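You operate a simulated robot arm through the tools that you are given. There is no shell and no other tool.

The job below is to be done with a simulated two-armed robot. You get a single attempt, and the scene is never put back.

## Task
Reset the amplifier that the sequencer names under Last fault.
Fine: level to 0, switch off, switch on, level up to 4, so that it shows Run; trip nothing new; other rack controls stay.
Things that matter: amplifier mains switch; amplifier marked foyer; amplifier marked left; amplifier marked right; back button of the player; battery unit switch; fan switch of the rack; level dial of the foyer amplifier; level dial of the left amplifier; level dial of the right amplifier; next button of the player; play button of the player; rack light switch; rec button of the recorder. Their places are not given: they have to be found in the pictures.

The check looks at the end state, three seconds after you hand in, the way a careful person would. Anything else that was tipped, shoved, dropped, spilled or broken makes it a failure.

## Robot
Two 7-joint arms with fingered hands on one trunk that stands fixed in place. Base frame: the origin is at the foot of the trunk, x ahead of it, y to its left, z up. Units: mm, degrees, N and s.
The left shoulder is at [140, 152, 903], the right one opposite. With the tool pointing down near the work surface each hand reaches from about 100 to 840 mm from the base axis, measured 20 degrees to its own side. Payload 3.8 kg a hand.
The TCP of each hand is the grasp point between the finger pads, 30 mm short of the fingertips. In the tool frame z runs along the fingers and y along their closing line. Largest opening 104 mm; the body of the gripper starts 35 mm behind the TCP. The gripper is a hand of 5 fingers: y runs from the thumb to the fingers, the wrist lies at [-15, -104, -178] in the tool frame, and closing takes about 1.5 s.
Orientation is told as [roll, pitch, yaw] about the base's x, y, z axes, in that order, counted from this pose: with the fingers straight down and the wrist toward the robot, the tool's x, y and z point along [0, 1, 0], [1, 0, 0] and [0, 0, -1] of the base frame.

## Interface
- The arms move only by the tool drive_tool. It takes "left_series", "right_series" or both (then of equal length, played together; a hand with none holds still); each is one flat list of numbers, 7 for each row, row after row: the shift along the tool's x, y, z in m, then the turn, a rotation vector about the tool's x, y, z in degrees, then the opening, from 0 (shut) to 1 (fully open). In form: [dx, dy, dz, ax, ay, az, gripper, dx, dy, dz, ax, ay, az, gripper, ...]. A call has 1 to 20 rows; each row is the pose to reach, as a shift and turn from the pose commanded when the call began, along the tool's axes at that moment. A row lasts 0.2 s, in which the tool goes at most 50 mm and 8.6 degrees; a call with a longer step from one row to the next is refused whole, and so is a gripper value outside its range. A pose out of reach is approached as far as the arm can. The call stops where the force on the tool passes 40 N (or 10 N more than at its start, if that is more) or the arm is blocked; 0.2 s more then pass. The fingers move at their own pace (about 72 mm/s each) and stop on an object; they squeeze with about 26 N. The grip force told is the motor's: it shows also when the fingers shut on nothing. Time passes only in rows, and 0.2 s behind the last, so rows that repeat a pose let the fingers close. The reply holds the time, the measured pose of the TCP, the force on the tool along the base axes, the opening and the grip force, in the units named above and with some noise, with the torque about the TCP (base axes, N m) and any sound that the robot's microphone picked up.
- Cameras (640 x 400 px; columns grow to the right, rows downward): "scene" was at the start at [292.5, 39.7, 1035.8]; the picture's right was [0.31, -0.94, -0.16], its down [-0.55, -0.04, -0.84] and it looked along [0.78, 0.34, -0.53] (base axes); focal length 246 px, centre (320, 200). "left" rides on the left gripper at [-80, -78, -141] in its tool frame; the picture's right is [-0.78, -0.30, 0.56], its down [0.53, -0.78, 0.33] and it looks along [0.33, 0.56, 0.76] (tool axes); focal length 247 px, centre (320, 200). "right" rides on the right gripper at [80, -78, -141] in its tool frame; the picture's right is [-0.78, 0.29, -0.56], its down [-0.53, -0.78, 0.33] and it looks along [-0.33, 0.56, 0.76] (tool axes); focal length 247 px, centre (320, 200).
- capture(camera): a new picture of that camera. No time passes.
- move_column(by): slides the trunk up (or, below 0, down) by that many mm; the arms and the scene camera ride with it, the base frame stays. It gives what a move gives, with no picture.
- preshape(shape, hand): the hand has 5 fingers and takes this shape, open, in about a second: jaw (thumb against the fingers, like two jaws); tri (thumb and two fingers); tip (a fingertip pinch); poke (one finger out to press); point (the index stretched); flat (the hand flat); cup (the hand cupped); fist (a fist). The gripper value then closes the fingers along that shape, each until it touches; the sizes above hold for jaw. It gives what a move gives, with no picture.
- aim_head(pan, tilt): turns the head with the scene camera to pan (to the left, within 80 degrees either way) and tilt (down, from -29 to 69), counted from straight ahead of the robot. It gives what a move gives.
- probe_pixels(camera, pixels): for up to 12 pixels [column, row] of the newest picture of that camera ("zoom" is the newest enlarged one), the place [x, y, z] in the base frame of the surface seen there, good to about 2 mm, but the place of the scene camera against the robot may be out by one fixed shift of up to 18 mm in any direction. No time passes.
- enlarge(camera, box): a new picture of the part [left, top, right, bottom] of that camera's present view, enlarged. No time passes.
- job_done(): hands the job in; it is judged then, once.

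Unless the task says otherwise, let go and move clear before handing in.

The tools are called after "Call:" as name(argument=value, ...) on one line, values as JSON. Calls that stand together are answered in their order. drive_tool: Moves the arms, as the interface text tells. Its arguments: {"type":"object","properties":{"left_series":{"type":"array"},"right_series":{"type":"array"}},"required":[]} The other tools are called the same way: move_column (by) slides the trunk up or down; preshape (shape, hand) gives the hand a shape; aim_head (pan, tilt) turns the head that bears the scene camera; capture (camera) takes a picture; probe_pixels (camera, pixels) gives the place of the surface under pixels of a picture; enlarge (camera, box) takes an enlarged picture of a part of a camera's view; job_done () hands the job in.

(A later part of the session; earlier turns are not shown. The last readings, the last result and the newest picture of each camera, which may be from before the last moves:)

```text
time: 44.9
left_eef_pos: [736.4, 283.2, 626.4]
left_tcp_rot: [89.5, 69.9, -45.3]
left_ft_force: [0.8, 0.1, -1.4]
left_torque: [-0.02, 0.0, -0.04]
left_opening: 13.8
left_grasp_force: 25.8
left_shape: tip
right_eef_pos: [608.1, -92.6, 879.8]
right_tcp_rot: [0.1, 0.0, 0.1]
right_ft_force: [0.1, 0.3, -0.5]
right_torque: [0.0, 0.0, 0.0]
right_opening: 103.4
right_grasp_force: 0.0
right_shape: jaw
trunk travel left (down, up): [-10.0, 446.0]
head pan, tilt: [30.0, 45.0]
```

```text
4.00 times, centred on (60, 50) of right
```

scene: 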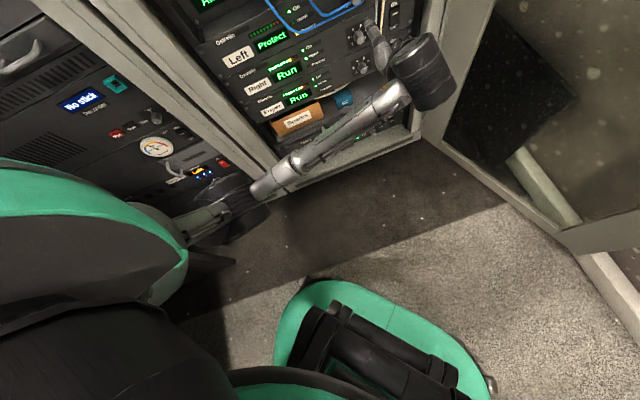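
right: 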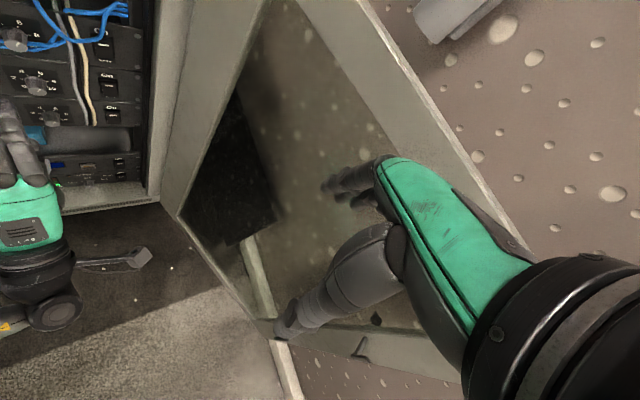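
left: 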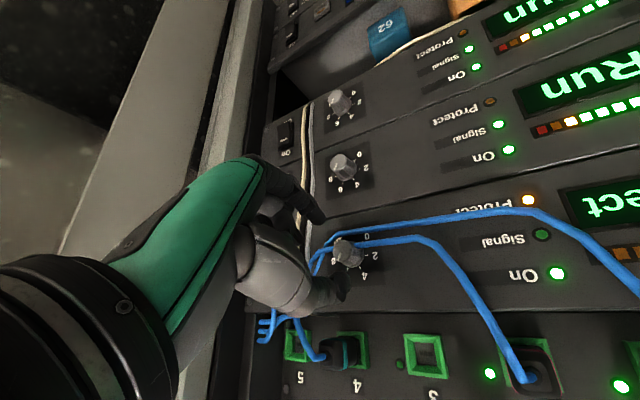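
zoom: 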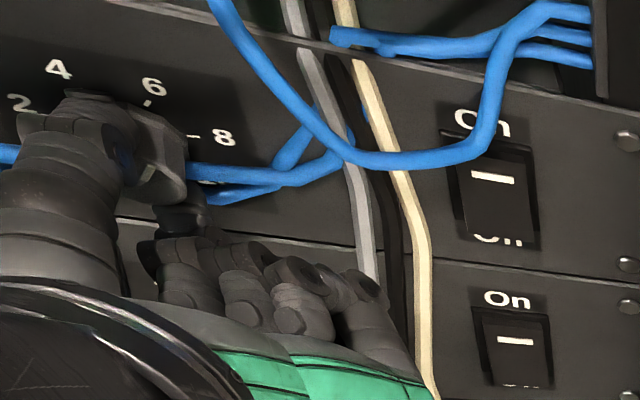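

The pinch closed on the dial (grip 25.8 N, opening 13.8) with almost no side force. I'll turn counter-clockwise 40° as a trial and look.

Call:
drive_tool(left_series=[0, 0, 0, 0, 0, -8, 0, 0, 0, 0, 0, 0, -16, 0, 0, 0, 0, 0, 0, -24, 0, 0, 0, 0, 0, 0, -32, 0, 0, 0, 0, 0, 0, -40, 0])

Call:
enlarge(camera="left", box=[260, 170, 420, 330])

Call:
enlarge(camera="right", box=[0, 0, 120, 100])

```text
time: 46.1
left_eef_pos: [735.1, 283.9, 627.1]
left_tcp_rot: [89.8, 29.9, -45.0]
left_ft_force: [-0.8, 2.5, -1.2]
left_torque: [-0.01, 0.07, 0.01]
left_opening: 13.4
left_grasp_force: 26.1
left_shape: tip
right_eef_pos: [609.4, -91.0, 880.6]
right_tcp_rot: [0.0, 0.0, 0.2]
right_ft_force: [-0.1, 0.0, 0.3]
right_torque: [0.0, 0.01, -0.02]
right_opening: 103.7
right_grasp_force: 0.0
right_shape: jaw
trunk travel left (down, up): [-10.0, 446.0]
head pan, tilt: [30.0, 45.0]
```

```text
2.50 times, centred on (340, 250) of left
```

zoom: 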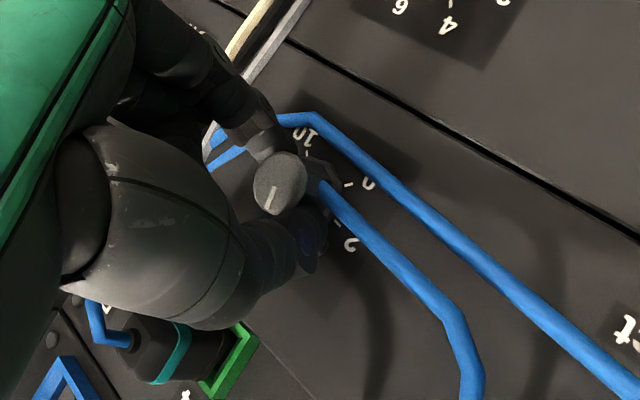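

```text
4.00 times, centred on (60, 50) of right
```

zoom: 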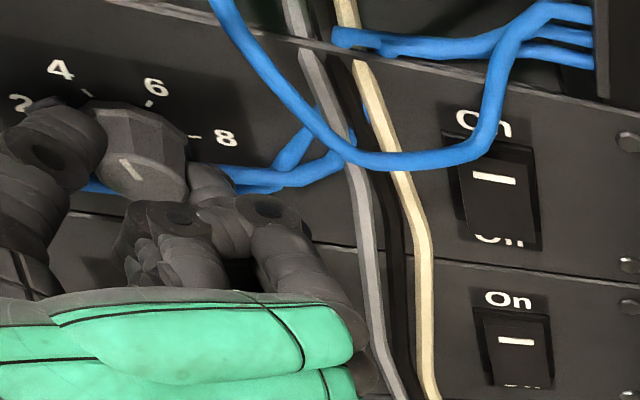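

The dial turns with the fingers: the pointer in the right-hand zoom at (130,168) has swung toward 4. I'll continue another 75° counter-clockwise.

Call:
drive_tool(left_series=[0, 0, 0, 0, 0, -8, 0, 0, 0, 0, 0, 0, -16, 0, 0, 0, 0, 0, 0, -24, 0, 0, 0, 0, 0, 0, -32, 0, 0, 0, 0, 0, 0, -40, 0, 0, 0, 0, 0, 0, -48, 0, 0, 0, 0, 0, 0, -56, 0, 0, 0, 0, 0, 0, -64, 0, 0, 0, 0, 0, 0, -70, 0, 0, 0, 0, 0, 0, -75, 0])

Call:
enlarge(camera="left", box=[260, 170, 420, 330])

Call:
enlarge(camera="right", box=[0, 0, 120, 100])

```text
time: 48.3
left_eef_pos: [737.3, 284.3, 626.5]
left_tcp_rot: [89.8, -45.1, -44.8]
left_ft_force: [-3.9, 3.6, -4.5]
left_torque: [-0.06, 0.09, 0.14]
left_opening: 14.8
left_grasp_force: 26.2
left_shape: tip
right_eef_pos: [608.9, -91.8, 880.4]
right_tcp_rot: [0.0, 0.0, 0.1]
right_ft_force: [0.1, -0.3, 0.1]
right_torque: [-0.02, 0.0, -0.02]
right_opening: 103.4
right_grasp_force: 0.0
right_shape: jaw
trunk travel left (down, up): [-10.0, 446.0]
head pan, tilt: [30.0, 45.0]
```

```text
2.50 times, centred on (340, 250) of left
```

zoom: 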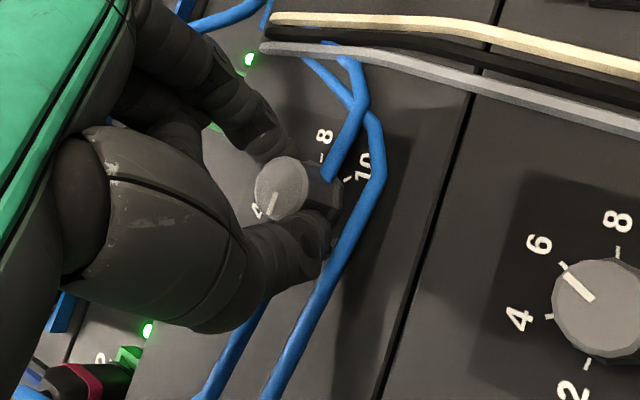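

```text
4.00 times, centred on (60, 50) of right
```

zoom: 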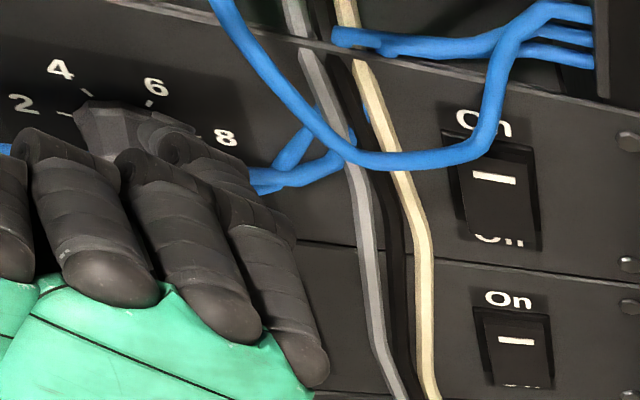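

The total turn is now −115° (dial ≈1.7), with small forces. I'll try another 25° if reach allows.

Call:
drive_tool(left_series=[0, 0, 0, 0, 0, -7, 0, 0, 0, 0, 0, 0, -14, 0, 0, 0, 0, 0, 0, -20, 0, 0, 0, 0, 0, 0, -25, 0])

Call:
enlarge(camera="left", box=[260, 170, 420, 330])

Call:
capture(camera="scene")

```text
time: 49.3
left_eef_pos: [736.7, 284.2, 625.4]
left_tcp_rot: [89.4, -70.0, -44.5]
left_ft_force: [-2.0, 3.3, -6.3]
left_torque: [-0.09, 0.13, 0.09]
left_opening: 14.0
left_grasp_force: 25.6
left_shape: tip
right_eef_pos: [608.4, -91.0, 879.6]
right_tcp_rot: [0.0, 0.0, 0.1]
right_ft_force: [-0.6, -0.4, 0.7]
right_torque: [0.01, 0.02, -0.01]
right_opening: 103.7
right_grasp_force: 0.0
right_shape: jaw
trunk travel left (down, up): [-10.0, 446.0]
head pan, tilt: [30.0, 45.0]
```

```text
2.50 times, centred on (340, 250) of left
```

zoom: 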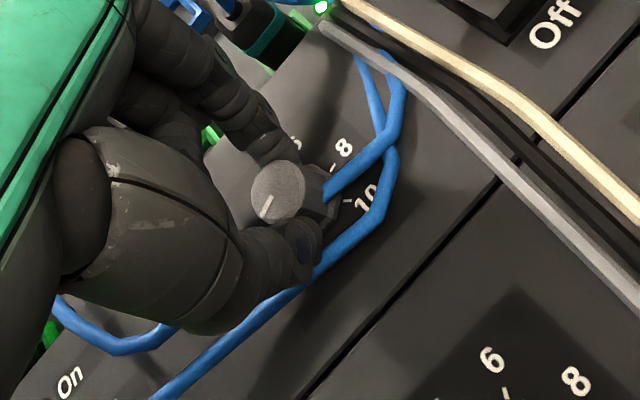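

```text
taken
```

scene: 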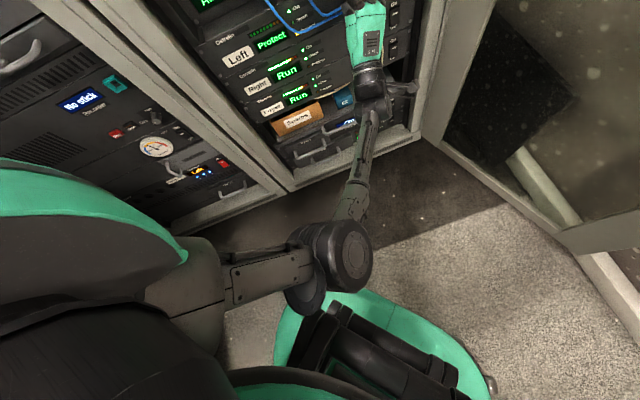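

It's still tracking at roll 20 (total −140°, dial ≈0.8). I'll go the last ~22° to zero.

Call:
drive_tool(left_series=[0, 0, 0, 0, 0, -6, 0, 0, 0, 0, 0, 0, -12, 0, 0, 0, 0, 0, 0, -18, 0, 0, 0, 0, 0, 0, -23, 0])

Call:
enlarge(camera="left", box=[260, 170, 420, 330])

Call:
enlarge(camera="right", box=[0, 0, 120, 100])

```text
time: 50.3
left_eef_pos: [736.1, 283.1, 626.6]
left_tcp_rot: [-87.2, -86.9, 132.2]
left_ft_force: [1.2, 1.2, -5.7]
left_torque: [-0.11, 0.1, 0.01]
left_opening: 14.0
left_grasp_force: 26.2
left_shape: tip
right_eef_pos: [608.9, -91.2, 881.0]
right_tcp_rot: [0.1, 0.1, 0.0]
right_ft_force: [0.4, -0.3, -0.6]
right_torque: [-0.02, 0.01, 0.01]
right_opening: 104.0
right_grasp_force: 0.0
right_shape: jaw
trunk travel left (down, up): [-10.0, 446.0]
head pan, tilt: [30.0, 45.0]
```

```text
2.50 times, centred on (340, 250) of left
```

zoom: 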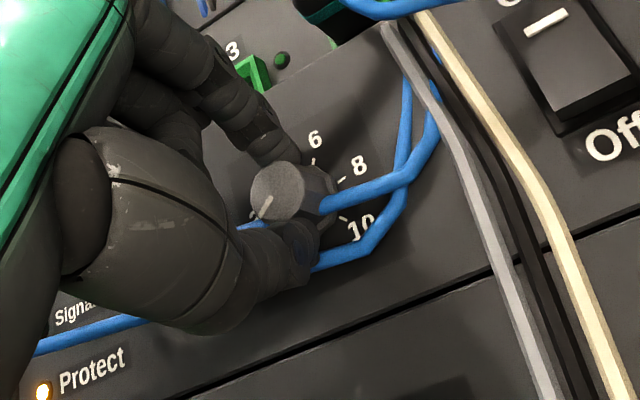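

```text
4.00 times, centred on (60, 50) of right
```

zoom: 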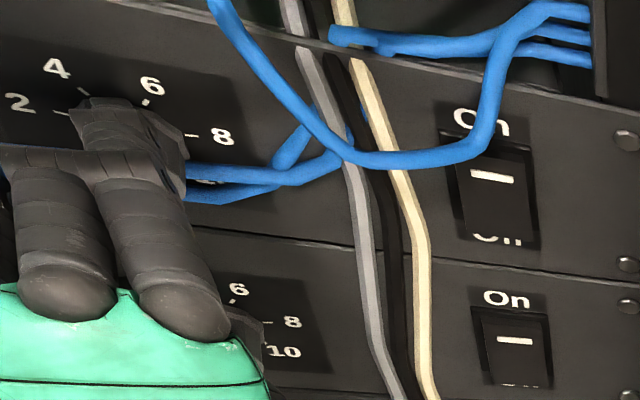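

The hand has turned −163° in all; I'll zoom tightly on the dial face to read the pointer.

Call:
enlarge(camera="left", box=[310, 220, 370, 265])

Call:
aim_head(pan=35, tilt=25)

Call:
capture(camera="scene")

```text
8.89 times, centred on (340, 242) of left
```

zoom: 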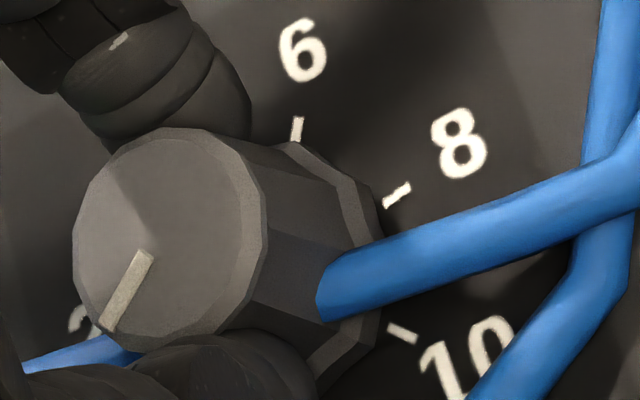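

```text
time: 51.1
left_eef_pos: [737.2, 284.2, 626.3]
left_tcp_rot: [-87.1, -87.0, 132.0]
left_ft_force: [0.6, 0.7, -5.0]
left_torque: [-0.13, 0.11, 0.01]
left_opening: 13.7
left_grasp_force: 25.9
left_shape: tip
right_eef_pos: [609.7, -92.4, 882.1]
right_tcp_rot: [0.0, 0.1, 0.2]
right_ft_force: [0.0, 0.1, 0.2]
right_torque: [-0.01, 0.0, 0.0]
right_opening: 103.8
right_grasp_force: 0.0
right_shape: jaw
trunk travel left (down, up): [-10.0, 446.0]
head pan, tilt: [35.0, 25.0]
```

```text
taken
```

scene: 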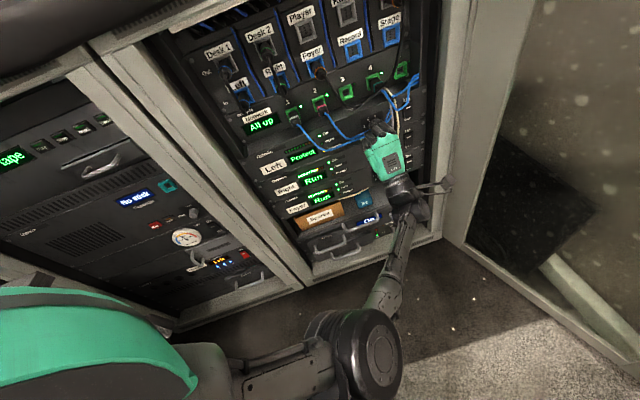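

The pointer is near 0 but the angle is hard to read with fingers around it. I'll release and back off 60 mm to read it properly.

Call:
drive_tool(left_series=[0, 0, 0, 0, 0, 0, 0.2, 0, 0, 0, 0, 0, 0, 0.45, 0, 0, 0, 0, 0, 0, 0.45, 0, 0, 0, 0, 0, 0, 0.45, 0, 0, -0.015, 0, 0, 0, 0.45, 0, 0, -0.03, 0, 0, 0, 0.45, 0, 0, -0.05, 0, 0, 0, 0.45, 0, 0, -0.07, 0, 0, 0, 0.45])

Call:
capture(camera="left")

Call:
enlarge(camera="left", box=[330, 220, 410, 280])

```text
time: 52.9
left_eef_pos: [686.6, 234.3, 627.9]
left_tcp_rot: [-90.1, -87.0, 135.2]
left_ft_force: [0.7, -0.4, 0.7]
left_torque: [-0.01, -0.03, 0.01]
left_opening: 46.7
left_grasp_force: 0.1
left_shape: tip
right_eef_pos: [609.4, -91.4, 881.3]
right_tcp_rot: [0.0, 0.0, 0.1]
right_ft_force: [-0.2, -0.2, 1.1]
right_torque: [0.0, 0.01, -0.01]
right_opening: 103.6
right_grasp_force: 0.1
right_shape: jaw
trunk travel left (down, up): [-10.0, 446.0]
head pan, tilt: [35.0, 25.0]
```

```text
taken
```

left: 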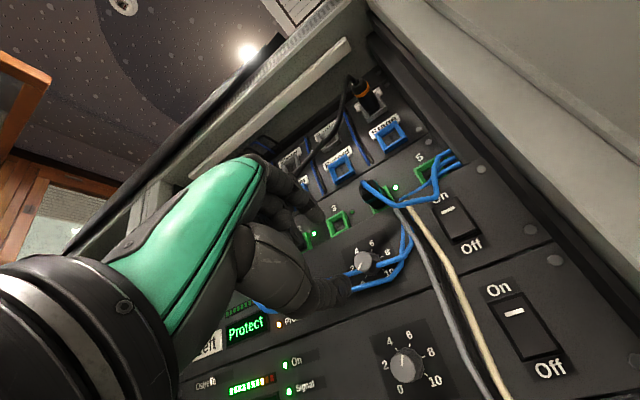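

```text
6.67 times, centred on (370, 250) of left
```

zoom: 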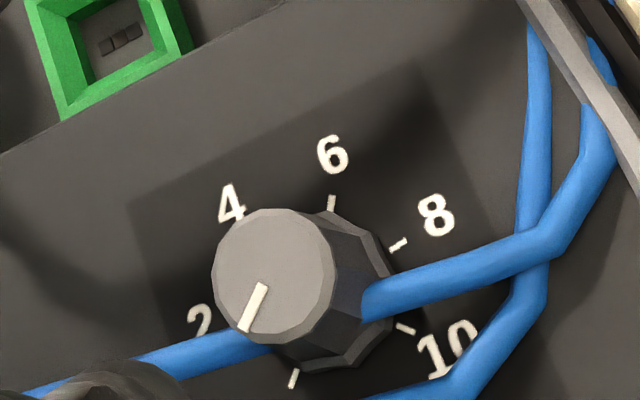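

Reading the ticks (0 at zoom (294,378), 10 at (406,329)), the pointer is about 7° short of 0 (≈0.3). I'll regrasp at a roll of ~45 and turn the last bit.

Call:
drive_tool(left_series=[0, 0, 0, 0, 0, 8, 0.45, 0, 0, 0, 0, 0, 16, 0.45, 0, 0, 0, 0, 0, 24, 0.45, 0, 0, 0, 0, 0, 32, 0.45, 0, 0, 0, 0, 0, 40, 0.45, 0, -0.0014, 0, 0, 0, 48, 0.45, 0, -0.0014, 0.015, 0, 0, 48, 0.45, 0, -0.0014, 0.03, 0, 0, 48, 0.45, 0, -0.0014, 0.045, 0, 0, 48, 0.45, 0, -0.0014, 0.06, 0, 0, 48, 0.45, 0, -0.0014, 0.071, 0, 0, 48, 0.45])

Call:
enlarge(camera="left", box=[280, 200, 400, 300])

```text
time: 54.3
left_eef_pos: [722.1, 231.1, 702.4]
left_tcp_rot: [99.3, -52.5, -52.5]
left_ft_force: [1.4, -0.6, 0.0]
left_torque: [0.02, -0.02, 0.03]
left_opening: 46.6
left_grasp_force: 0.2
left_shape: tip
right_eef_pos: [610.8, -91.1, 871.0]
right_tcp_rot: [0.0, 0.6, 0.1]
right_ft_force: [0.8, 0.7, -0.1]
right_torque: [0.0, 0.05, 0.02]
right_opening: 103.5
right_grasp_force: 0.0
right_shape: jaw
trunk travel left (down, up): [-10.0, 446.0]
head pan, tilt: [35.0, 25.0]
stopped in row 6 (left hand): the arm was blocked; the commanded pose is now the measured one
```

```text
4.00 times, centred on (340, 250) of left
```

zoom: 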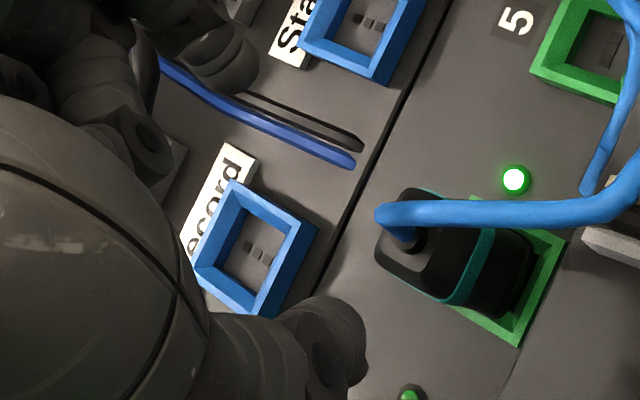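

The arm blocked and the hand jumped up to z=702, near the network plugs but with no contact force. The trunk is being pushed, so the elbow is caught again, and I'll look before moving.

Call:
aim_head(pan=30, tilt=50)

Call:
capture(camera="scene")

Call:
capture(camera="left")

```text
time: 55.2
left_eef_pos: [719.8, 232.8, 709.0]
left_tcp_rot: [99.6, -52.5, -52.8]
left_ft_force: [0.4, 0.2, -0.6]
left_torque: [-0.02, 0.02, -0.01]
left_opening: 46.7
left_grasp_force: 0.0
left_shape: tip
right_eef_pos: [608.7, -91.6, 880.4]
right_tcp_rot: [0.0, 0.0, 0.1]
right_ft_force: [-0.2, 0.7, -0.1]
right_torque: [0.0, -0.02, -0.01]
right_opening: 103.9
right_grasp_force: 0.0
right_shape: jaw
trunk travel left (down, up): [-10.0, 446.0]
head pan, tilt: [30.0, 50.0]
```

```text
taken
```

scene: 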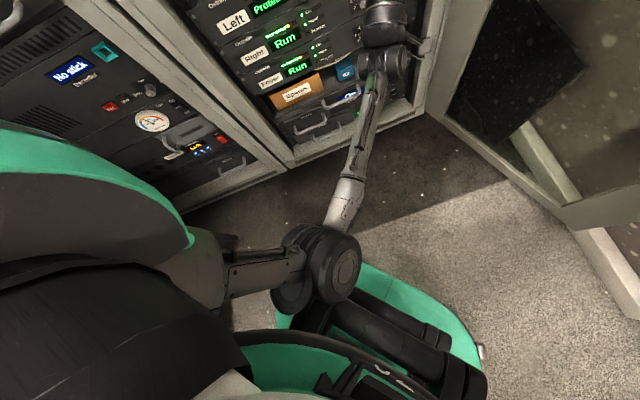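

```text
taken
```

left: 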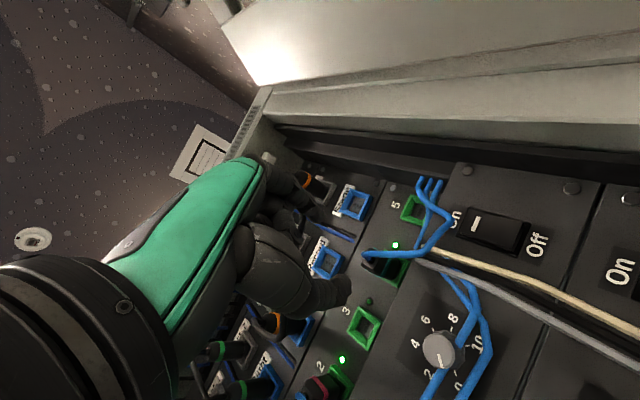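

It has settled at roll ≈37 pointing at the panel but 75 mm too high, and the trunk is back to normal. I'll probe the elbow and wrist positions to plan a safe recovery.

Call:
probe_pixels(camera="scene", pixels=[[340, 265], [300, 265], [250, 270], [345, 190], [370, 110], [390, 65], [300, 310], [370, 300], [430, 340], [385, 20]])

Call:
enlarge(camera="left", box=[230, 150, 430, 350])

```text
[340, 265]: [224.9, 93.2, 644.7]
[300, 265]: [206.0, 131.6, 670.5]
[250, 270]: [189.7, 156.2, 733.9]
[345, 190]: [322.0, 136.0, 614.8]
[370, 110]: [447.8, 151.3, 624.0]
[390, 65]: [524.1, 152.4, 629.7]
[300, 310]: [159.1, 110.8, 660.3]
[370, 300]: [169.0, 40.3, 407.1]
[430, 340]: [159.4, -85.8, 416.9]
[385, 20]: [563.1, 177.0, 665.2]
```

```text
2.00 times, centred on (330, 250) of left
```

zoom: 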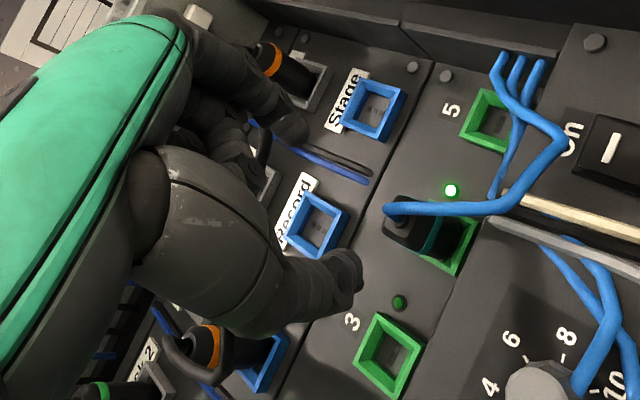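

The elbow is in front of the trunk at about (215,115,650), and it needs to go back out to the left. I'll retract while tilting the fingers down, the pose that restored a good arm shape before.

Call:
drive_tool(left_series=[0.017, -0.0004, -0.0136, 6, -5.2, 0.5, 0.45, 0.034, -0.0008, -0.0272, 12, -10.5, 1, 0.45, 0.051, -0.0012, -0.0408, 18.1, -15.7, 1.5, 0.45, 0.068, -0.0016, -0.0544, 24.1, -21, 2, 0.45, 0.085, -0.002, -0.068, 30.2, -26.2, 2.5, 0.45, 0.1017, -0.0023, -0.0815, 36.2, -31.4, 3, 0.45, 0.1017, -0.0023, -0.0815, 42.2, -36.7, 3.4, 0.45, 0.1017, -0.0023, -0.0815, 48.3, -41.9, 3.9, 0.45, 0.1017, -0.0023, -0.0815, 54.3, -47.2, 4.4, 0.45, 0.1017, -0.0023, -0.0815, 60.3, -52.4, 4.9, 0.45, 0.1017, -0.0023, -0.0815, 66.4, -57.7, 5.4, 0.45, 0.1017, -0.0023, -0.0815, 72.4, -62.9, 5.9, 0.45])

Call:
capture(camera="scene")

```text
time: 55.9
left_eef_pos: [701.2, 242.1, 804.8]
left_tcp_rot: [87.4, -56.9, -42.8]
left_ft_force: [-0.7, -0.2, 0.1]
left_torque: [-0.01, 0.01, -0.01]
left_opening: 46.4
left_grasp_force: 0.1
left_shape: tip
left hand out of reach, approached as far as the arm can: row 2, 3
right_eef_pos: [609.1, -91.3, 878.1]
right_tcp_rot: [-0.1, 0.1, 0.1]
right_ft_force: [-1.2, -1.0, 0.0]
right_torque: [-0.03, 0.02, 0.0]
right_opening: 103.7
right_grasp_force: 0.1
right_shape: jaw
trunk travel left (down, up): [-10.0, 446.0]
head pan, tilt: [30.0, 50.0]
stopped in row 3 (left hand): the arm was blocked; the commanded pose is now the measured one
```

```text
taken
```

scene: 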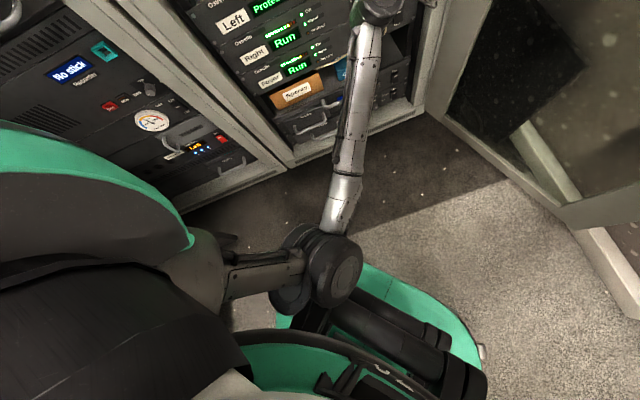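

The forearm swung up instead and the hand is now at z=805 in front of the patch panel. I'll check the left camera for clearances before anything else.

Call:
capture(camera="left")

Call:
capture(camera="right")

Call:
aim_head(pan=30, tilt=15)

Call:
capture(camera="scene")

```text
taken
```

left: 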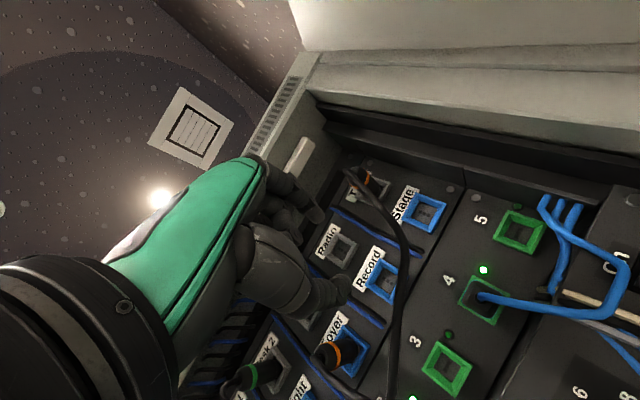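

```text
taken
```

right: 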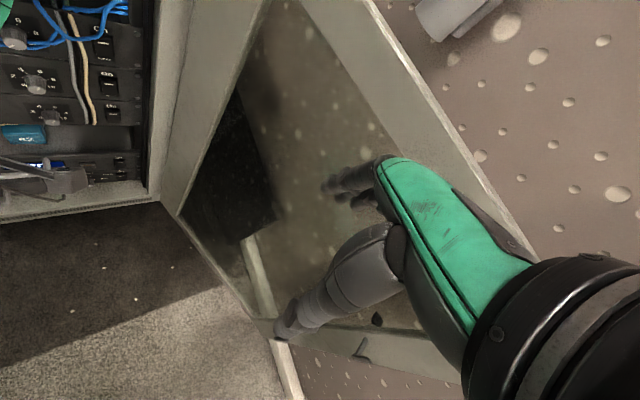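

```text
time: 56.9
left_eef_pos: [701.9, 242.5, 806.1]
left_tcp_rot: [87.9, -56.9, -43.0]
left_ft_force: [-0.4, 0.5, 0.3]
left_torque: [0.03, -0.03, 0.03]
left_opening: 46.5
left_grasp_force: 0.1
left_shape: tip
right_eef_pos: [608.5, -91.2, 879.4]
right_tcp_rot: [0.0, 0.0, 0.2]
right_ft_force: [0.0, 0.0, 0.0]
right_torque: [0.0, -0.01, -0.01]
right_opening: 103.7
right_grasp_force: 0.0
right_shape: jaw
trunk travel left (down, up): [-10.0, 446.0]
head pan, tilt: [30.0, 15.0]
```

```text
taken
```

scene: 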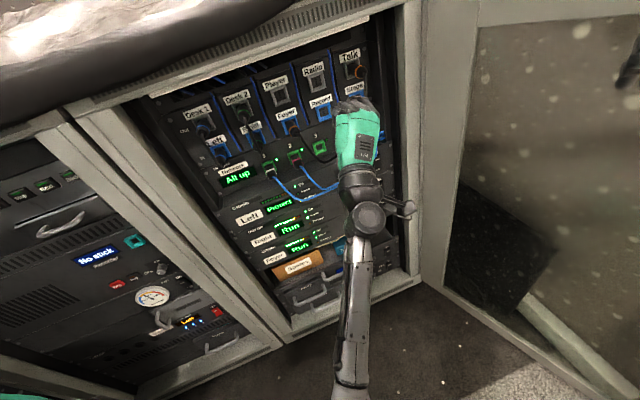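

Clearance is fine: fingertips at N≈697 are outside the rack opening and the arm is at rest. I'll slide the hand left along the rack to draw the elbow out to the left.

Call:
drive_tool(left_series=[0.0126, -0.0082, -0.005, 0, 0, 0, 0.45, 0.0252, -0.0164, -0.01, 0, 0, 0, 0.45, 0.0378, -0.0245, -0.015, 0, 0, 0, 0.45, 0.0503, -0.0327, -0.02, 0, 0, 0, 0.45])

Call:
aim_head(pan=30, tilt=50)

Call:
capture(camera="scene")

```text
time: 57.9
left_eef_pos: [658.0, 267.5, 883.0]
left_tcp_rot: [103.1, -61.2, -56.5]
left_ft_force: [0.5, 0.1, 0.3]
left_torque: [0.01, 0.0, 0.01]
left_opening: 46.8
left_grasp_force: 0.1
left_shape: tip
right_eef_pos: [610.7, -92.5, 874.2]
right_tcp_rot: [0.0, 0.4, 0.1]
right_ft_force: [0.0, 0.7, 0.2]
right_torque: [0.0, 0.02, 0.0]
right_opening: 103.8
right_grasp_force: 0.0
right_shape: jaw
trunk travel left (down, up): [-10.0, 446.0]
head pan, tilt: [30.0, 15.0]
stopped in row 4 (left hand): the arm was blocked; the commanded pose is now the measured one
```

```text
time: 58.9
left_eef_pos: [655.6, 268.5, 889.4]
left_tcp_rot: [103.8, -61.5, -56.9]
left_ft_force: [0.2, 0.3, 0.0]
left_torque: [0.01, -0.01, 0.0]
left_opening: 46.9
left_grasp_force: 0.0
left_shape: tip
right_eef_pos: [607.9, -91.7, 879.3]
right_tcp_rot: [-0.1, 0.0, 0.2]
right_ft_force: [0.9, -0.4, 0.2]
right_torque: [0.02, 0.03, 0.02]
right_opening: 103.9
right_grasp_force: 0.1
right_shape: jaw
trunk travel left (down, up): [-10.0, 446.0]
head pan, tilt: [30.0, 50.0]
```

```text
taken
```

scene: 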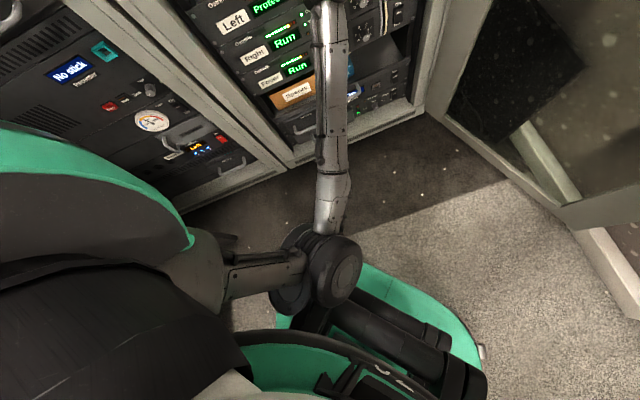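

The elbow stays pinned at the trunk and only the forearm swings. I'll use that: command an arc about the elbow (up and back 20°), which takes the hand away from the rack without moving the shoulder.

Call:
drive_tool(left_series=[0.0192, 0.0191, -0.0137, -2.57, 1.55, -1.46, 0.45, 0.0384, 0.0381, -0.0275, -5.13, 3.09, -2.92, 0.45, 0.0576, 0.0572, -0.0412, -7.7, 4.64, -4.38, 0.45, 0.0768, 0.0763, -0.0549, -10.3, 6.18, -5.83, 0.45, 0.096, 0.0953, -0.0687, -12.8, 7.7, -7.3, 0.45, 0.1152, 0.1144, -0.0824, -15.4, 9.27, -8.75, 0.45])

Call:
capture(camera="scene")

```text
time: 60.3
left_eef_pos: [551.8, 229.8, 1027.8]
left_tcp_rot: [143.6, -59.1, -92.0]
left_ft_force: [0.2, 0.5, 0.7]
left_torque: [-0.03, -0.01, 0.0]
left_opening: 46.6
left_grasp_force: 0.2
left_shape: tip
right_eef_pos: [607.6, -91.4, 878.2]
right_tcp_rot: [0.1, 0.2, 0.3]
right_ft_force: [0.5, -0.5, -0.1]
right_torque: [-0.01, 0.01, 0.01]
right_opening: 103.7
right_grasp_force: 0.0
right_shape: jaw
trunk travel left (down, up): [-10.0, 446.0]
head pan, tilt: [30.0, 50.0]
```

```text
taken
```

scene: 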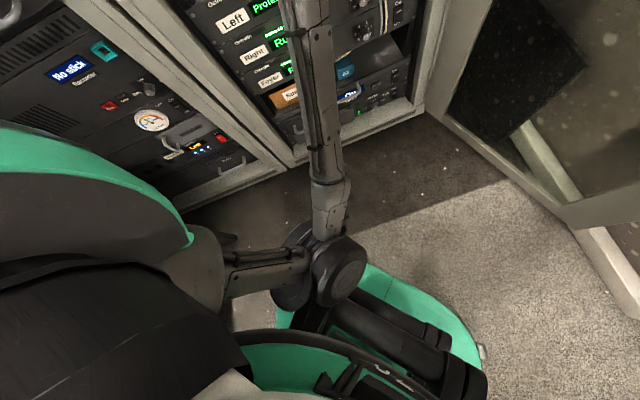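

The hand is now clear at (552,230,1028). I'll raise the trunk 170 mm to free the elbow as before.

Call:
move_column(by=170)

Call:
capture(camera="scene")

```text
time: 62.3
left_eef_pos: [539.7, 236.7, 1246.6]
left_tcp_rot: [154.1, -57.0, -100.0]
left_ft_force: [0.1, 0.4, -0.2]
left_torque: [0.01, 0.01, -0.02]
left_opening: 46.7
left_grasp_force: 0.0
left_shape: tip
right_eef_pos: [608.7, -92.3, 1049.8]
right_tcp_rot: [0.0, 0.2, 0.2]
right_ft_force: [0.3, -0.9, -0.5]
right_torque: [-0.02, -0.03, 0.0]
right_opening: 103.7
right_grasp_force: 0.1
right_shape: jaw
trunk travel left (down, up): [-180.0, 276.0]
head pan, tilt: [30.0, 50.0]
```

```text
taken
```

scene: 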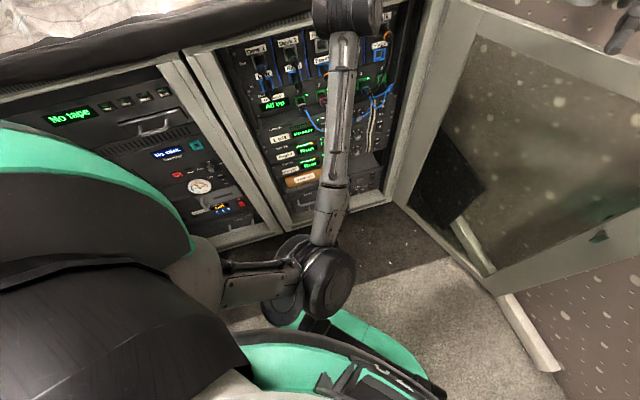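

The hand sprang up by ~49 mm more than the trunk, which confirms the elbow had been caught on the fixed base. Now free, I'll return to the fingers-down posture at (560,230,900).

Call:
drive_tool(left_series=[-0.0068, -0.0193, -0.0109, 6.75, -4.36, 1.38, 0.45, -0.0137, -0.0386, -0.0218, 13.5, -8.7, 2.76, 0.45, -0.0205, -0.0578, -0.0327, 20.3, -13.1, 4.1, 0.45, -0.0274, -0.0771, -0.0436, 27, -17.4, 5.5, 0.45, -0.0342, -0.0964, -0.0545, 33.8, -21.8, 6.9, 0.45, -0.041, -0.1157, -0.0654, 40.5, -26.2, 8.3, 0.45, -0.0479, -0.135, -0.0763, 47.3, -30.5, 9.7, 0.45, -0.0547, -0.1542, -0.0872, 54, -34.9, 11, 0.45, -0.0616, -0.1735, -0.0981, 60.8, -39.2, 12.4, 0.45, -0.0684, -0.1928, -0.109, 67.5, -43.6, 13.8, 0.45, -0.0752, -0.2121, -0.1199, 74.3, -48, 15.2, 0.45, -0.0821, -0.2314, -0.1308, 81, -52.3, 16.6, 0.45, -0.0889, -0.2506, -0.1417, 87.8, -56.7, 17.9, 0.45, -0.0958, -0.2699, -0.1526, 94.5, -61, 19.3, 0.45, -0.1026, -0.2892, -0.1635, 101.3, -65.4, 20.7, 0.45])

Call:
capture(camera="scene")

```text
time: 62.7
left_eef_pos: [527.7, 236.5, 1263.7]
left_tcp_rot: [152.1, -61.3, -99.5]
left_ft_force: [0.5, -0.3, 0.4]
left_torque: [0.0, -0.02, 0.0]
left_opening: 46.7
left_grasp_force: 0.0
left_shape: tip
right_eef_pos: [607.9, -91.1, 1049.5]
right_tcp_rot: [-0.1, 0.0, 0.1]
right_ft_force: [-0.6, 0.1, -0.6]
right_torque: [0.02, 0.0, 0.0]
right_opening: 103.8
right_grasp_force: 0.0
right_shape: jaw
trunk travel left (down, up): [-180.0, 276.0]
head pan, tilt: [30.0, 50.0]
stopped in row 2 (left hand): the arm was blocked; the commanded pose is now the measured one
```

```text
taken
```

scene: 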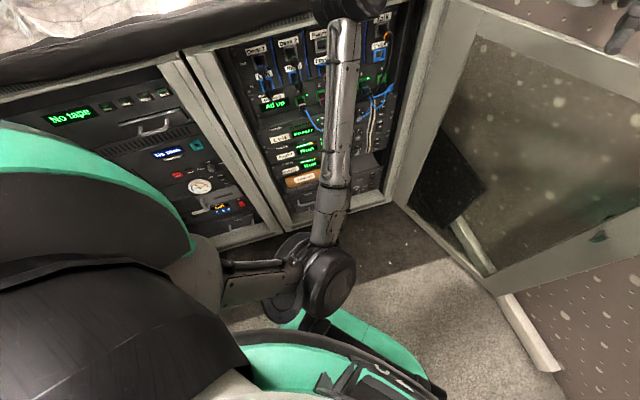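

Still blocked with only the forearm lifting; the arm is folded with the wrist ~300 mm from the shoulder. Above the rack there is free space, so I'll push the hand forward to unfold it.

Call:
drive_tool(left_series=[-0.0106, -0.0063, 0.0187, 0, 0, 0, 0.45, -0.0212, -0.0127, 0.0373, 0, 0, 0, 0.45, -0.0317, -0.019, 0.056, 0, 0, 0, 0.45, -0.0423, -0.0253, 0.0746, 0, 0, 0, 0.45])

Call:
capture(camera="scene")

```text
time: 63.7
left_eef_pos: [609.7, 276.9, 1261.8]
left_tcp_rot: [151.7, -61.7, -99.5]
left_ft_force: [0.6, 0.1, -1.3]
left_torque: [0.01, -0.01, 0.02]
left_opening: 46.7
left_grasp_force: 0.0
left_shape: tip
right_eef_pos: [609.4, -92.1, 1048.5]
right_tcp_rot: [0.1, 0.1, 0.1]
right_ft_force: [0.3, 0.4, 0.0]
right_torque: [0.01, 0.01, -0.02]
right_opening: 103.7
right_grasp_force: 0.0
right_shape: jaw
trunk travel left (down, up): [-180.0, 276.0]
head pan, tilt: [30.0, 50.0]
```

```text
taken
```

scene: 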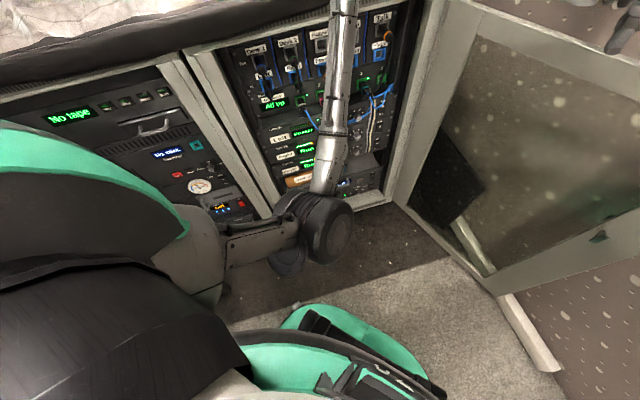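

Forward motion unfolded the arm (elbow moved ahead). Now I'll swing the fingers down on an arc that keeps the wrist well away from the shoulder.

Call:
drive_tool(left_series=[-0.0077, -0.0218, 0.0002, 6.58, -4.09, 1.48, 0.45, -0.0153, -0.0434, -0.0001, 13.16, -8.19, 2.96, 0.45, -0.0228, -0.0647, -0.0012, 19.74, -12.3, 4.44, 0.45, -0.03, -0.0855, -0.0034, 26.3, -16.4, 5.92, 0.45, -0.037, -0.1057, -0.0071, 32.9, -20.5, 7.4, 0.45, -0.0436, -0.1251, -0.0124, 39.5, -24.6, 8.9, 0.45, -0.0498, -0.1437, -0.0197, 46.1, -28.7, 10.4, 0.45, -0.0557, -0.1614, -0.0289, 52.6, -32.7, 11.8, 0.45, -0.0611, -0.1783, -0.0401, 59.2, -36.8, 13.3, 0.45, -0.0662, -0.1944, -0.0531, 65.8, -40.9, 14.8, 0.45, -0.0709, -0.2098, -0.0678, 72.4, -45, 16.3, 0.45, -0.0754, -0.2245, -0.084, 79, -49.1, 17.8, 0.45, -0.0796, -0.2387, -0.1014, 85.5, -53.2, 19.2, 0.45, -0.0836, -0.2526, -0.1195, 92.1, -57.3, 20.7, 0.45, -0.0876, -0.2663, -0.1381, 98.7, -61.4, 22.2, 0.45])

Call:
capture(camera="scene")

```text
time: 66.9
left_eef_pos: [617.7, 258.3, 950.7]
left_tcp_rot: [-0.3, 0.1, -0.2]
left_ft_force: [-0.9, 0.0, -0.7]
left_torque: [-0.04, -0.01, 0.03]
left_opening: 46.6
left_grasp_force: 0.0
left_shape: tip
left hand out of reach, approached as far as the arm can: row 2, 3, 4
right_eef_pos: [608.9, -91.0, 1050.5]
right_tcp_rot: [0.0, 0.2, 0.0]
right_ft_force: [-0.2, 0.8, -0.1]
right_torque: [0.01, 0.0, -0.05]
right_opening: 103.6
right_grasp_force: 0.1
right_shape: jaw
trunk travel left (down, up): [-180.0, 276.0]
head pan, tilt: [30.0, 50.0]
```

```text
taken
```

scene: 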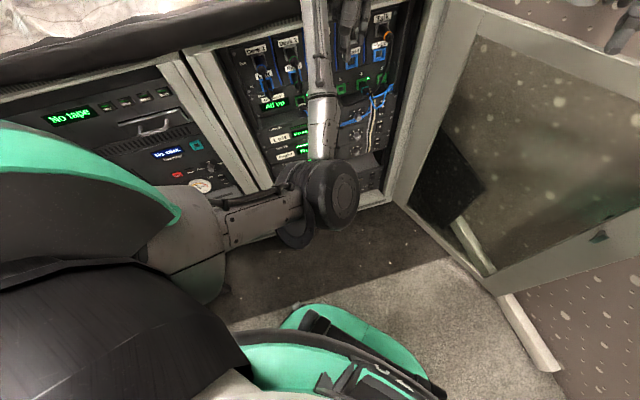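

Fingers are down again at (618,258,951). I'll probe the elbow to see which way the arm is bent.

Call:
probe_pixels(camera="scene", pixels=[[335, 195], [300, 195], [250, 215], [320, 130], [315, 60], [190, 230]])

```text
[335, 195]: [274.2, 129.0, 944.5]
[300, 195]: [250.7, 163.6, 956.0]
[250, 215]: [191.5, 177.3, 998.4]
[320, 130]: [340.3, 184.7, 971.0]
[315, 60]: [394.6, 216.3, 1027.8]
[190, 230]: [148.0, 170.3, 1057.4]
```

The elbow hangs below and slightly inward. I'll approach via a hand yaw of −45° (wrist to the left of the fingers), which should carry the elbow outward.

Call:
drive_tool(left_series=[-0.003, -0.003, 0.0085, 0, 0, 7.5, 0.45, -0.006, -0.006, 0.017, 0, 0, 15, 0.45, -0.009, -0.009, 0.0255, 0, 0, 22.5, 0.45, -0.012, -0.012, 0.034, 0, 0, 30, 0.45, -0.015, -0.015, 0.0425, 0, 0, 37.5, 0.45, -0.018, -0.018, 0.051, 0, 0, 45, 0.45])

Call:
capture(camera="scene")

```text
time: 68.3
left_eef_pos: [599.1, 238.8, 899.4]
left_tcp_rot: [-0.2, -0.1, -45.3]
left_ft_force: [0.3, 0.8, 0.1]
left_torque: [-0.01, 0.02, -0.01]
left_opening: 46.4
left_grasp_force: 0.1
left_shape: tip
right_eef_pos: [609.2, -91.0, 1051.7]
right_tcp_rot: [0.0, 0.2, 0.1]
right_ft_force: [-0.4, 0.1, -0.5]
right_torque: [0.01, 0.0, 0.02]
right_opening: 103.8
right_grasp_force: 0.1
right_shape: jaw
trunk travel left (down, up): [-180.0, 276.0]
head pan, tilt: [30.0, 50.0]
```

```text
taken
```

scene: 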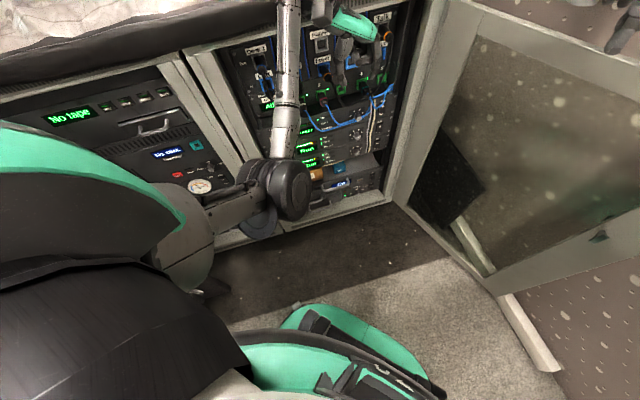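

The elbow moved left. Now I'll tilt the fingers from down to pointing at the panel, which gives the roll-90 posture.

Call:
drive_tool(left_series=[0.0017, 0.0048, 0.009, 0, 8.18, 0, 0.45, 0.0035, 0.0096, 0.018, 0, 16.4, 0, 0.45, 0.0052, 0.0145, 0.027, 0, 24.5, 0, 0.45, 0.0069, 0.0193, 0.036, 0, 32.7, 0, 0.45, 0.0087, 0.0241, 0.045, 0, 40.9, 0, 0.45, 0.0104, 0.0289, 0.054, 0, 49.1, 0, 0.45, 0.0122, 0.0337, 0.063, 0, 57.3, 0, 0.45, 0.0139, 0.0385, 0.072, 0, 65.5, 0, 0.45, 0.0156, 0.0434, 0.081, 0, 73.6, 0, 0.45, 0.0174, 0.0482, 0.09, 0, 81.8, 0, 0.45, 0.0191, 0.053, 0.099, 0, 90, 0, 0.45])

Call:
capture(camera="scene")

```text
time: 70.7
left_eef_pos: [651.1, 214.1, 799.8]
left_tcp_rot: [89.8, -0.2, -45.3]
left_ft_force: [-0.1, -0.7, -0.7]
left_torque: [-0.02, 0.02, 0.03]
left_opening: 46.4
left_grasp_force: 0.0
left_shape: tip
right_eef_pos: [607.7, -93.3, 1049.4]
right_tcp_rot: [0.0, 0.1, 0.1]
right_ft_force: [1.1, 0.1, 0.9]
right_torque: [-0.01, 0.03, -0.01]
right_opening: 103.7
right_grasp_force: 0.1
right_shape: jaw
trunk travel left (down, up): [-180.0, 276.0]
head pan, tilt: [30.0, 50.0]
```

```text
taken
```

scene: 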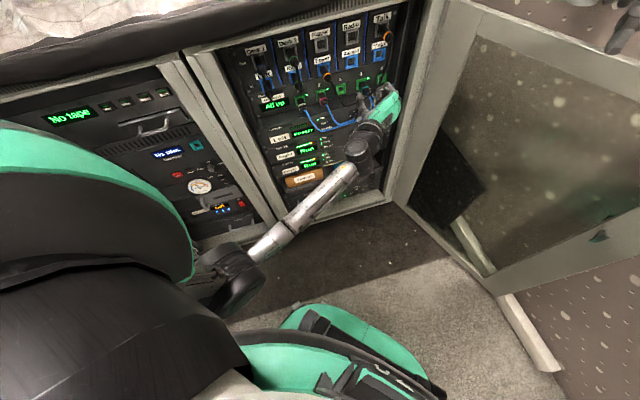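

That's the good posture: fingers at the panel, elbow out left at scene (230,265). I'll lower the trunk to bring the hand level with the Left amp again.

Call:
move_column(by=-160)

Call:
capture(camera="scene")

Call:
capture(camera="left")

```text
time: 72.5
left_eef_pos: [650.9, 214.7, 642.2]
left_tcp_rot: [89.9, -0.2, -45.3]
left_ft_force: [0.6, -0.2, -0.7]
left_torque: [-0.02, 0.0, -0.03]
left_opening: 46.5
left_grasp_force: 0.0
left_shape: tip
right_eef_pos: [608.2, -92.1, 891.5]
right_tcp_rot: [0.0, -0.1, 0.2]
right_ft_force: [-0.5, 0.1, 0.4]
right_torque: [0.0, 0.01, -0.06]
right_opening: 103.9
right_grasp_force: 0.0
right_shape: jaw
trunk travel left (down, up): [-20.0, 436.0]
head pan, tilt: [30.0, 50.0]
```

```text
taken
```

scene: 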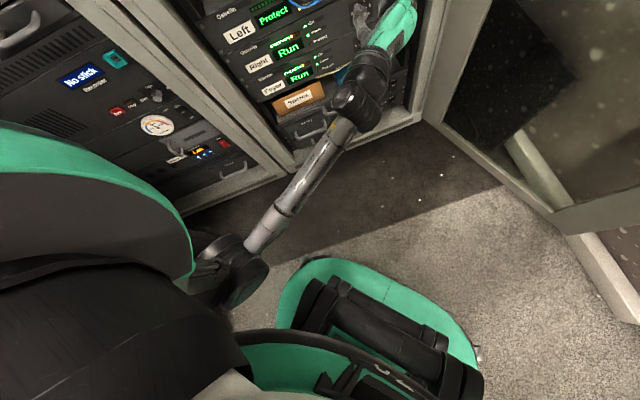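

```text
taken
```

left: 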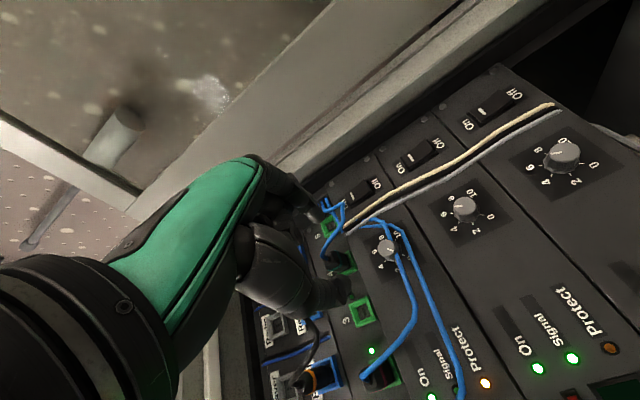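

Now the hand is at (651,215,642), and the left camera sees the Left dial at (385,250). I'll enlarge it to read the pointer.

Call:
enlarge(camera="left", box=[345, 220, 425, 280])

Call:
enlarge(camera="right", box=[0, 15, 70, 60])

```text
6.67 times, centred on (385, 250) of left
```

zoom: 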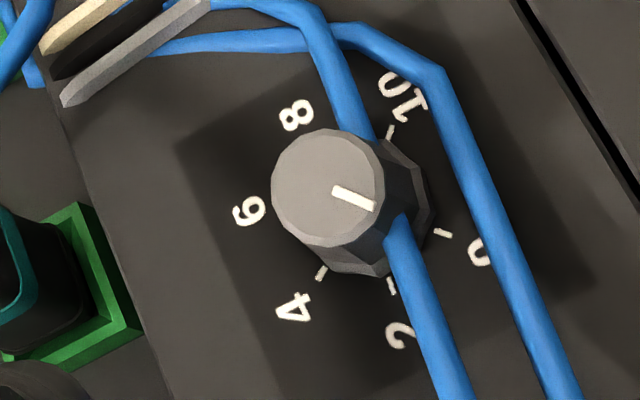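

```text
8.89 times, centred on (35, 38) of right
```

zoom: 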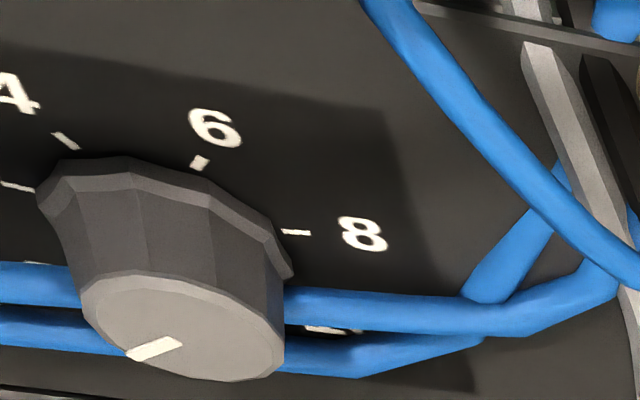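

From the ticks, the pointer is at about −130°, i.e. ≈0.2, so roughly 5° short of 0. I'll go back in at roll 90 on the dial axis.

Call:
drive_tool(left_series=[-0.008, 0.006, 0.015, 0, 0, 0, 0.45, -0.0157, 0.0116, 0.03, 0, 0, 0, 0.45, -0.0157, 0.0116, 0.048, 0, 0, 0, 0.45, -0.0157, 0.0116, 0.066, 0, 0, 0, 0.45, -0.0157, 0.0116, 0.08, 0, 0, 0, 0.45, -0.0157, 0.0116, 0.088, 0, 0, 0, 0.45, -0.0157, 0.0116, 0.096, 0, 0, 0, 0.45, -0.0157, 0.0116, 0.104, 0, 0, 0, 0.45, -0.0157, 0.0116, 0.11, 0, 0, 0, 0.45])

Call:
enlarge(camera="left", box=[260, 170, 420, 330])

```text
time: 74.5
left_eef_pos: [737.3, 283.2, 625.1]
left_tcp_rot: [89.9, -0.1, -45.2]
left_ft_force: [-0.7, -0.2, -0.1]
left_torque: [0.0, -0.02, -0.02]
left_opening: 46.5
left_grasp_force: 0.1
left_shape: tip
right_eef_pos: [608.9, -92.1, 889.8]
right_tcp_rot: [-0.1, 0.1, 0.2]
right_ft_force: [0.2, -0.8, 1.2]
right_torque: [0.0, 0.01, -0.01]
right_opening: 103.7
right_grasp_force: 0.0
right_shape: jaw
trunk travel left (down, up): [-20.0, 436.0]
head pan, tilt: [30.0, 50.0]
```

```text
2.50 times, centred on (340, 250) of left
```

zoom: 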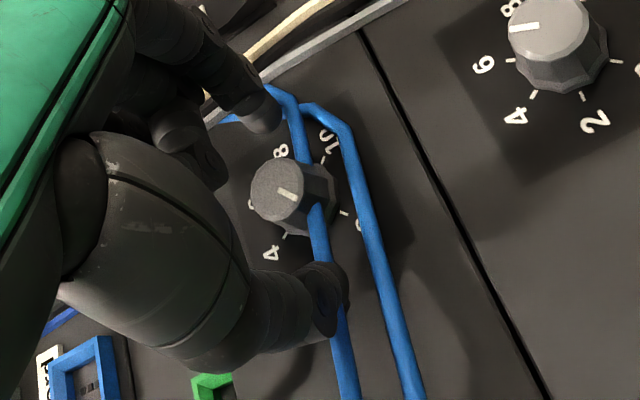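

Positioned around the dial with no force. I'll close and turn a further −9°.

Call:
drive_tool(left_series=[0, 0, 0, 0, 0, 0, 0.3, 0, 0, 0, 0, 0, 0, 0.2, 0, 0, 0, 0, 0, 0, 0.1, 0, 0, 0, 0, 0, 0, 0, 0, 0, 0, 0, 0, 0, 0, 0, 0, 0, 0, 0, 0, 0, 0, 0, 0, 0, 0, -3, 0, 0, 0, 0, 0, 0, -6, 0, 0, 0, 0, 0, 0, -9, 0])

Call:
enlarge(camera="left", box=[300, 210, 380, 270])

```text
time: 76.5
left_eef_pos: [736.2, 284.6, 624.7]
left_tcp_rot: [89.7, -9.1, -45.0]
left_ft_force: [1.3, 1.5, 0.9]
left_torque: [0.03, 0.03, -0.03]
left_opening: 14.2
left_grasp_force: 26.3
left_shape: tip
right_eef_pos: [608.6, -92.1, 889.3]
right_tcp_rot: [0.0, 0.1, 0.1]
right_ft_force: [-0.2, -0.7, -0.2]
right_torque: [0.0, 0.0, 0.04]
right_opening: 104.0
right_grasp_force: 0.0
right_shape: jaw
trunk travel left (down, up): [-20.0, 436.0]
head pan, tilt: [30.0, 50.0]
```

```text
6.67 times, centred on (340, 240) of left
```

zoom: 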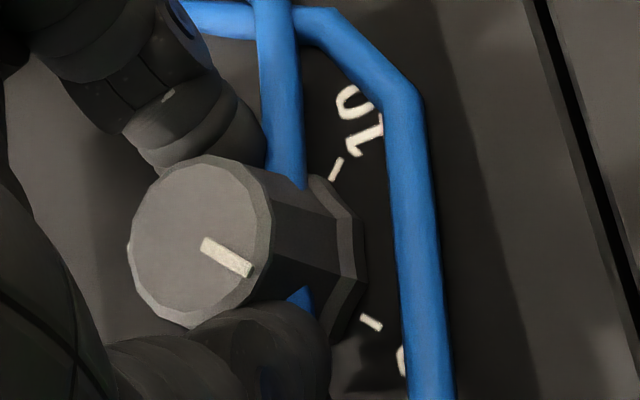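

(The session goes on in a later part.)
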